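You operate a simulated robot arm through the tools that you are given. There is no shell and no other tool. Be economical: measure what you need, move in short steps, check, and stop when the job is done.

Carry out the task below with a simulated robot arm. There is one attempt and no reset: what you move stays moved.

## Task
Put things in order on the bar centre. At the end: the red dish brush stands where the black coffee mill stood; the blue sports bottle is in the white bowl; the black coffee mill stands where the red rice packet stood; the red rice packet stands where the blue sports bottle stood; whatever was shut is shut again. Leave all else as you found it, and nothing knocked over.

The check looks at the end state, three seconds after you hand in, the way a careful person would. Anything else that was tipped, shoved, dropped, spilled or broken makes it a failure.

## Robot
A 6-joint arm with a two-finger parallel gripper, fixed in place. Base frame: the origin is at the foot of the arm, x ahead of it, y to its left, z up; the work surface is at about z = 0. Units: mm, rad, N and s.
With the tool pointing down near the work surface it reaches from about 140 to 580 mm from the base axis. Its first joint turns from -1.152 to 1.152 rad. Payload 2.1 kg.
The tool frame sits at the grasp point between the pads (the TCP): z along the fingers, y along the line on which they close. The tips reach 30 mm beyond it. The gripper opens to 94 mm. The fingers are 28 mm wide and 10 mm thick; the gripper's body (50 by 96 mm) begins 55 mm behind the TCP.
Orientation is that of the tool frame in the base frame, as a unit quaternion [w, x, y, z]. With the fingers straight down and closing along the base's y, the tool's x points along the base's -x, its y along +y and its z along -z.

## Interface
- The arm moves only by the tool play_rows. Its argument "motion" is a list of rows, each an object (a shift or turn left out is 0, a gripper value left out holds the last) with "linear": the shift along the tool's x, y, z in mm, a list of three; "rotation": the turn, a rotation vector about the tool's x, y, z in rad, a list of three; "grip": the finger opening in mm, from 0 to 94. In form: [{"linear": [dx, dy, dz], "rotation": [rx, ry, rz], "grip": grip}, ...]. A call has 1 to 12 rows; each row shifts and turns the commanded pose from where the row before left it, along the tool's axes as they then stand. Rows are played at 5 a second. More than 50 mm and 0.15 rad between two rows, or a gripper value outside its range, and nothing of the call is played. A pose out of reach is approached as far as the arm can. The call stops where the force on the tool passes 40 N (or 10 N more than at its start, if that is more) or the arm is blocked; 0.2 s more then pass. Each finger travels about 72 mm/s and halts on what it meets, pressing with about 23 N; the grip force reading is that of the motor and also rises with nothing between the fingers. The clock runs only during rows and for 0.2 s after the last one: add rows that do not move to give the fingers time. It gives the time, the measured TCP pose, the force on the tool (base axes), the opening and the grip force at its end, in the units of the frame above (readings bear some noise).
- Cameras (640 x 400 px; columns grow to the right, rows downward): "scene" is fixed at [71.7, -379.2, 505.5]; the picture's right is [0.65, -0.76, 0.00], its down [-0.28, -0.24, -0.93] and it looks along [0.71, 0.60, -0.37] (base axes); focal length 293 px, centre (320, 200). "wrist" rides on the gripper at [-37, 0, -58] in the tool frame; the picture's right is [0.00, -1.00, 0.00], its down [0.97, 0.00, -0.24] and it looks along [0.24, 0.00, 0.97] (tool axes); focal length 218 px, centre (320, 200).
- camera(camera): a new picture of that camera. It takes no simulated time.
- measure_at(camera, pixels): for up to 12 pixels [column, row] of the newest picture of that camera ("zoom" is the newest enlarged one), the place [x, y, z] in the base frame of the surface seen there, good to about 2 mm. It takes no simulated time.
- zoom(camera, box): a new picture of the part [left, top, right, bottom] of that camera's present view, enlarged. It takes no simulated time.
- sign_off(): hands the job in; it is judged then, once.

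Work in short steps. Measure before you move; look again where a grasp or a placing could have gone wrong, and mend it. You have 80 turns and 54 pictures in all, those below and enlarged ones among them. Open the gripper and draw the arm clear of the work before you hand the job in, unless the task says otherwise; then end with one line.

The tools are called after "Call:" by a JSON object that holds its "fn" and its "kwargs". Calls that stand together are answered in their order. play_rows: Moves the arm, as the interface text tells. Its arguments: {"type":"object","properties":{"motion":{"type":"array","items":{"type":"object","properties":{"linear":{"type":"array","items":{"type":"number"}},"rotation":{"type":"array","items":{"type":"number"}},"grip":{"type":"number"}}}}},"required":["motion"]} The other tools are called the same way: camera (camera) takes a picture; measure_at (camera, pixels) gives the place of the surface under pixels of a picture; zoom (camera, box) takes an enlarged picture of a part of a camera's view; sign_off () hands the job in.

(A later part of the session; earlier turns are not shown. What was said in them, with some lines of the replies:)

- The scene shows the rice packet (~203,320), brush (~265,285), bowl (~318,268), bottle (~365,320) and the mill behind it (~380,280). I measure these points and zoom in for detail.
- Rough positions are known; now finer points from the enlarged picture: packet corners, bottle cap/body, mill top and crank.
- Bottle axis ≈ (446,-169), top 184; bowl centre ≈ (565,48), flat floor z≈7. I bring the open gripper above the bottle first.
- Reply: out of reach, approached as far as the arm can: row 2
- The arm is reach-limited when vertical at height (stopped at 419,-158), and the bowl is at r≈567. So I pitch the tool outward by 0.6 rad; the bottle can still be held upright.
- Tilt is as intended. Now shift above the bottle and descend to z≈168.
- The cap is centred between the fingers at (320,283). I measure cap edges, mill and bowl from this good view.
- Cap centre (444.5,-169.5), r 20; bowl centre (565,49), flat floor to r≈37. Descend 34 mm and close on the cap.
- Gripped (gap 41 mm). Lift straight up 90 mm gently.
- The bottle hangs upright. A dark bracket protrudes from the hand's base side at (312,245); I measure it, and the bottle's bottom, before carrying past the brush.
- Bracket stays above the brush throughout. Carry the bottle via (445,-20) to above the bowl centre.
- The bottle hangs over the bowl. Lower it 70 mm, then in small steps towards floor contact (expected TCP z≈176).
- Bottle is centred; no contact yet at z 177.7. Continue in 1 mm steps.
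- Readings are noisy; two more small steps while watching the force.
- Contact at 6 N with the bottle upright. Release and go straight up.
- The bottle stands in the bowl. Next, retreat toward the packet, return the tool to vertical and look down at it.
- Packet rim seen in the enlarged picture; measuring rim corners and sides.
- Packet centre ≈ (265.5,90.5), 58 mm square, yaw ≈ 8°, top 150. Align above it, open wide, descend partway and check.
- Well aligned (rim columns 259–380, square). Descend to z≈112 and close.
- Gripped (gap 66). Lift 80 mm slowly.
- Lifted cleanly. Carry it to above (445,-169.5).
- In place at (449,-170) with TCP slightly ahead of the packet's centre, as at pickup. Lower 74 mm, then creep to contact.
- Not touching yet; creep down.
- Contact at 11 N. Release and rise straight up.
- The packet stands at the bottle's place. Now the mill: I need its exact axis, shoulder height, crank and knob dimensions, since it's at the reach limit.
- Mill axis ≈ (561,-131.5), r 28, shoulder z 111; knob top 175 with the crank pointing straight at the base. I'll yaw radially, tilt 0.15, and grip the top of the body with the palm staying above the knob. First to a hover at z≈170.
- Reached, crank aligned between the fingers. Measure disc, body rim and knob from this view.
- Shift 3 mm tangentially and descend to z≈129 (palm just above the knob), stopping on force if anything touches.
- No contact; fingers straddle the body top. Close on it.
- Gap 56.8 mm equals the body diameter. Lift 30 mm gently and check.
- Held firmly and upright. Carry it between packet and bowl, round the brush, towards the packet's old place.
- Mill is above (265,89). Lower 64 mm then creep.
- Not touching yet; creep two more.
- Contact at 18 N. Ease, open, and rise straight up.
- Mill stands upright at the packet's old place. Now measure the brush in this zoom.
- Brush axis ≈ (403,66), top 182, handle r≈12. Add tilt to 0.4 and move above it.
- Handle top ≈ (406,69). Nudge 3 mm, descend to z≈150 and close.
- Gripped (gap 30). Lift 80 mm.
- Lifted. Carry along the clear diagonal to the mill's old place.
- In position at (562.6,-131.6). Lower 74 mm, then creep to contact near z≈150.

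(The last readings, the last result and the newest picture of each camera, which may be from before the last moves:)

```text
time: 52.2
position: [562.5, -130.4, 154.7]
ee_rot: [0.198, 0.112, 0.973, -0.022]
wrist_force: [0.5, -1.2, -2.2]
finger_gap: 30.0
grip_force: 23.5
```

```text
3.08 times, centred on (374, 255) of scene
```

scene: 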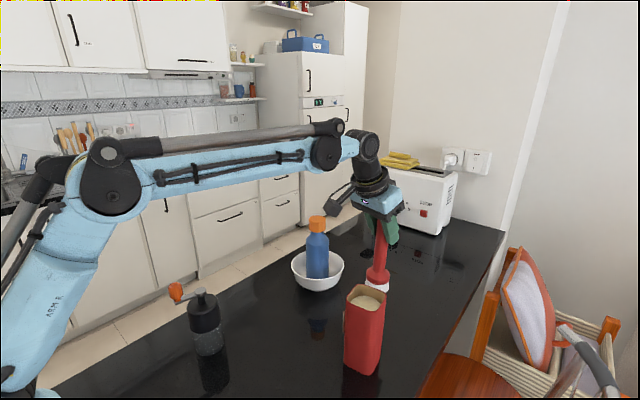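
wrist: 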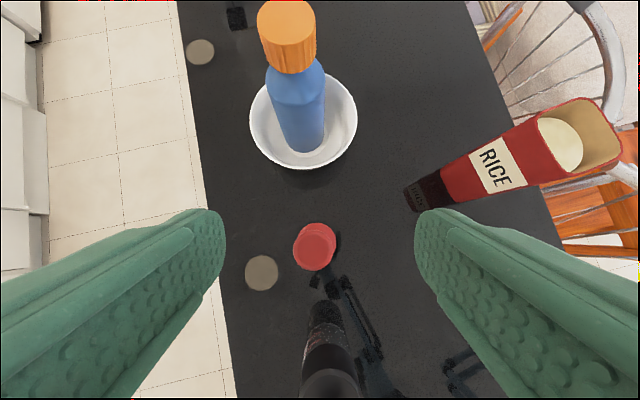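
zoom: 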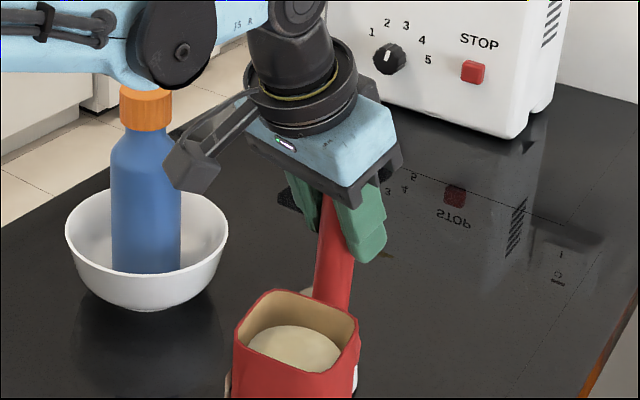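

The brush's lean matches perspective, so it's vertical. Creep down.

Call:
{"fn": "play_rows", "kwargs": {"motion": [{"linear": [0.78, 0, 1.84]}, {"linear": [0.39, 0, 0.92]}, {}]}}

Call:
{"fn": "play_rows", "kwargs": {"motion": [{"linear": [0.39, 0, 0.92]}, {}]}}

```text
time: 53.0
position: [563.1, -130.2, 151.6]
ee_rot: [0.199, 0.111, 0.973, -0.022]
wrist_force: [0.4, 0.3, -1.1]
finger_gap: 29.8
grip_force: 23.7
```

```text
time: 53.6
position: [563.0, -131.5, 150.1]
ee_rot: [0.199, 0.113, 0.973, -0.023]
wrist_force: [-2.0, 1.7, 5.1]
finger_gap: 30.0
grip_force: 23.0
```

Contact. Press another 0.5 mm to seat it, then release gently and rise.

Call:
{"fn": "play_rows", "kwargs": {"motion": [{"linear": [0.2, 0, 0.46]}, {"grip": 34}, {"grip": 40}, {"grip": 75}, {}, {"linear": [-7.8, 0, -18.4]}, {"linear": [-15.6, 0, -36.8]}, {"linear": [-7.8, 0, -18.4]}, {}]}}

Call:
{"fn": "camera", "kwargs": {"camera": "scene"}}

Call:
{"fn": "camera", "kwargs": {"camera": "wrist"}}

```text
time: 55.6
position: [563.6, -131.8, 230.7]
ee_rot: [0.198, 0.112, 0.973, -0.022]
wrist_force: [-0.9, 0.0, 1.3]
finger_gap: 75.1
grip_force: 0.1
```

```text
17 pictures are left
```

scene: 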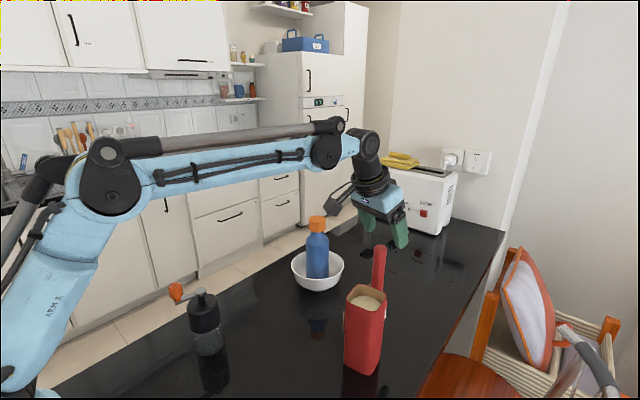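

```text
16 pictures are left
```

wrist: 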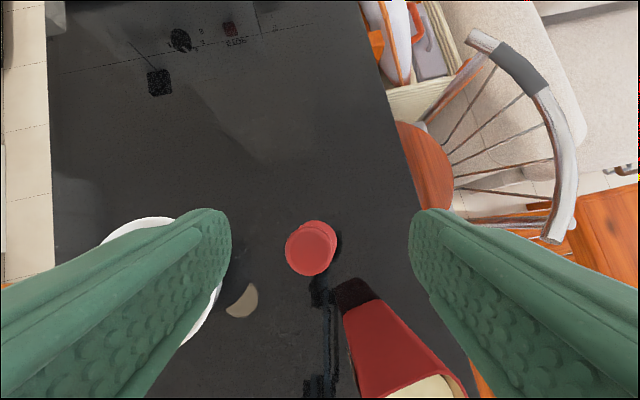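

Everything stands. Draw the arm back and up clear of the work, then a final check of positions.

Call:
{"fn": "play_rows", "kwargs": {"motion": [{"linear": [-7.8, 0, -18.4]}, {"linear": [25, 3, -36]}, {"linear": [25, 3, -36]}, {"linear": [25, 3, -36]}, {"linear": [25, 3, -36]}, {"rotation": [0, 0.14, 0]}, {"rotation": [0, 0.13, 0]}, {"rotation": [0, 0.13, 0]}, {"linear": [40, 0, 0]}, {"linear": [40, 0, 0]}, {}]}}

Call:
{"fn": "zoom", "kwargs": {"camera": "scene", "box": [160, 200, 448, 390]}}

Call:
{"fn": "camera", "kwargs": {"camera": "wrist"}}

```text
time: 58.0
position: [345.1, -67.4, 345.5]
ee_rot: [0.001, 0.115, 0.993, 0.001]
wrist_force: [-0.8, -0.4, -0.6]
finger_gap: 75.1
grip_force: 0.1
```

```text
2.11 times, centred on (304, 295) of scene
```

zoom: 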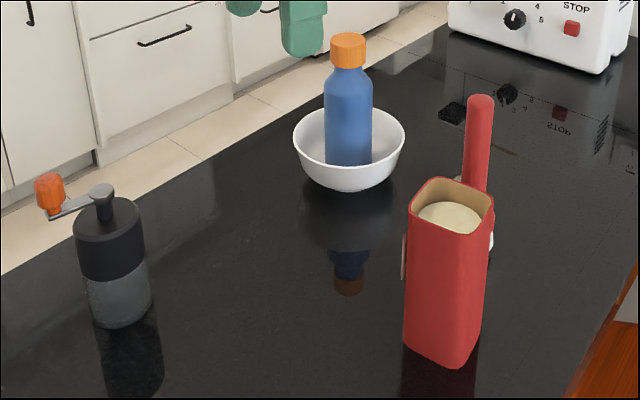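

```text
14 pictures are left
```

wrist: 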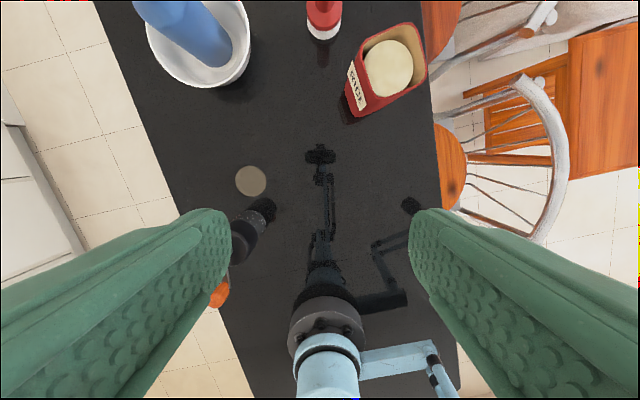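

All upright; quick numeric check of packet, mill, bowl and brush positions.

Call:
{"fn": "measure_at", "kwargs": {"camera": "zoom", "pixels": [[450, 218], [445, 364], [100, 190], [122, 326], [480, 97], [295, 140], [403, 140], [348, 38]]}}

```text
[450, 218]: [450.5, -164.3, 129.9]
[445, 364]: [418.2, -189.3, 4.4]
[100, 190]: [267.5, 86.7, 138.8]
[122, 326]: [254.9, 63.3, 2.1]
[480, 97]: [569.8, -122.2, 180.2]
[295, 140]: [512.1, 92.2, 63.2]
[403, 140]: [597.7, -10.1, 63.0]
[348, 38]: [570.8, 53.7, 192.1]
```

Positions match the targets: packet (~446,-168), mill (267,88), brush (~565,-129), bottle in the unmoved bowl. Handing in.

Call:
{"fn": "sign_off", "kwargs": {}}

```text
The job is handed in.
```

The bottle stands in the bowl, the packet where the bottle stood, the mill where the packet stood and the brush where the mill stood. Everything is upright, and I opened nothing that needed shutting.
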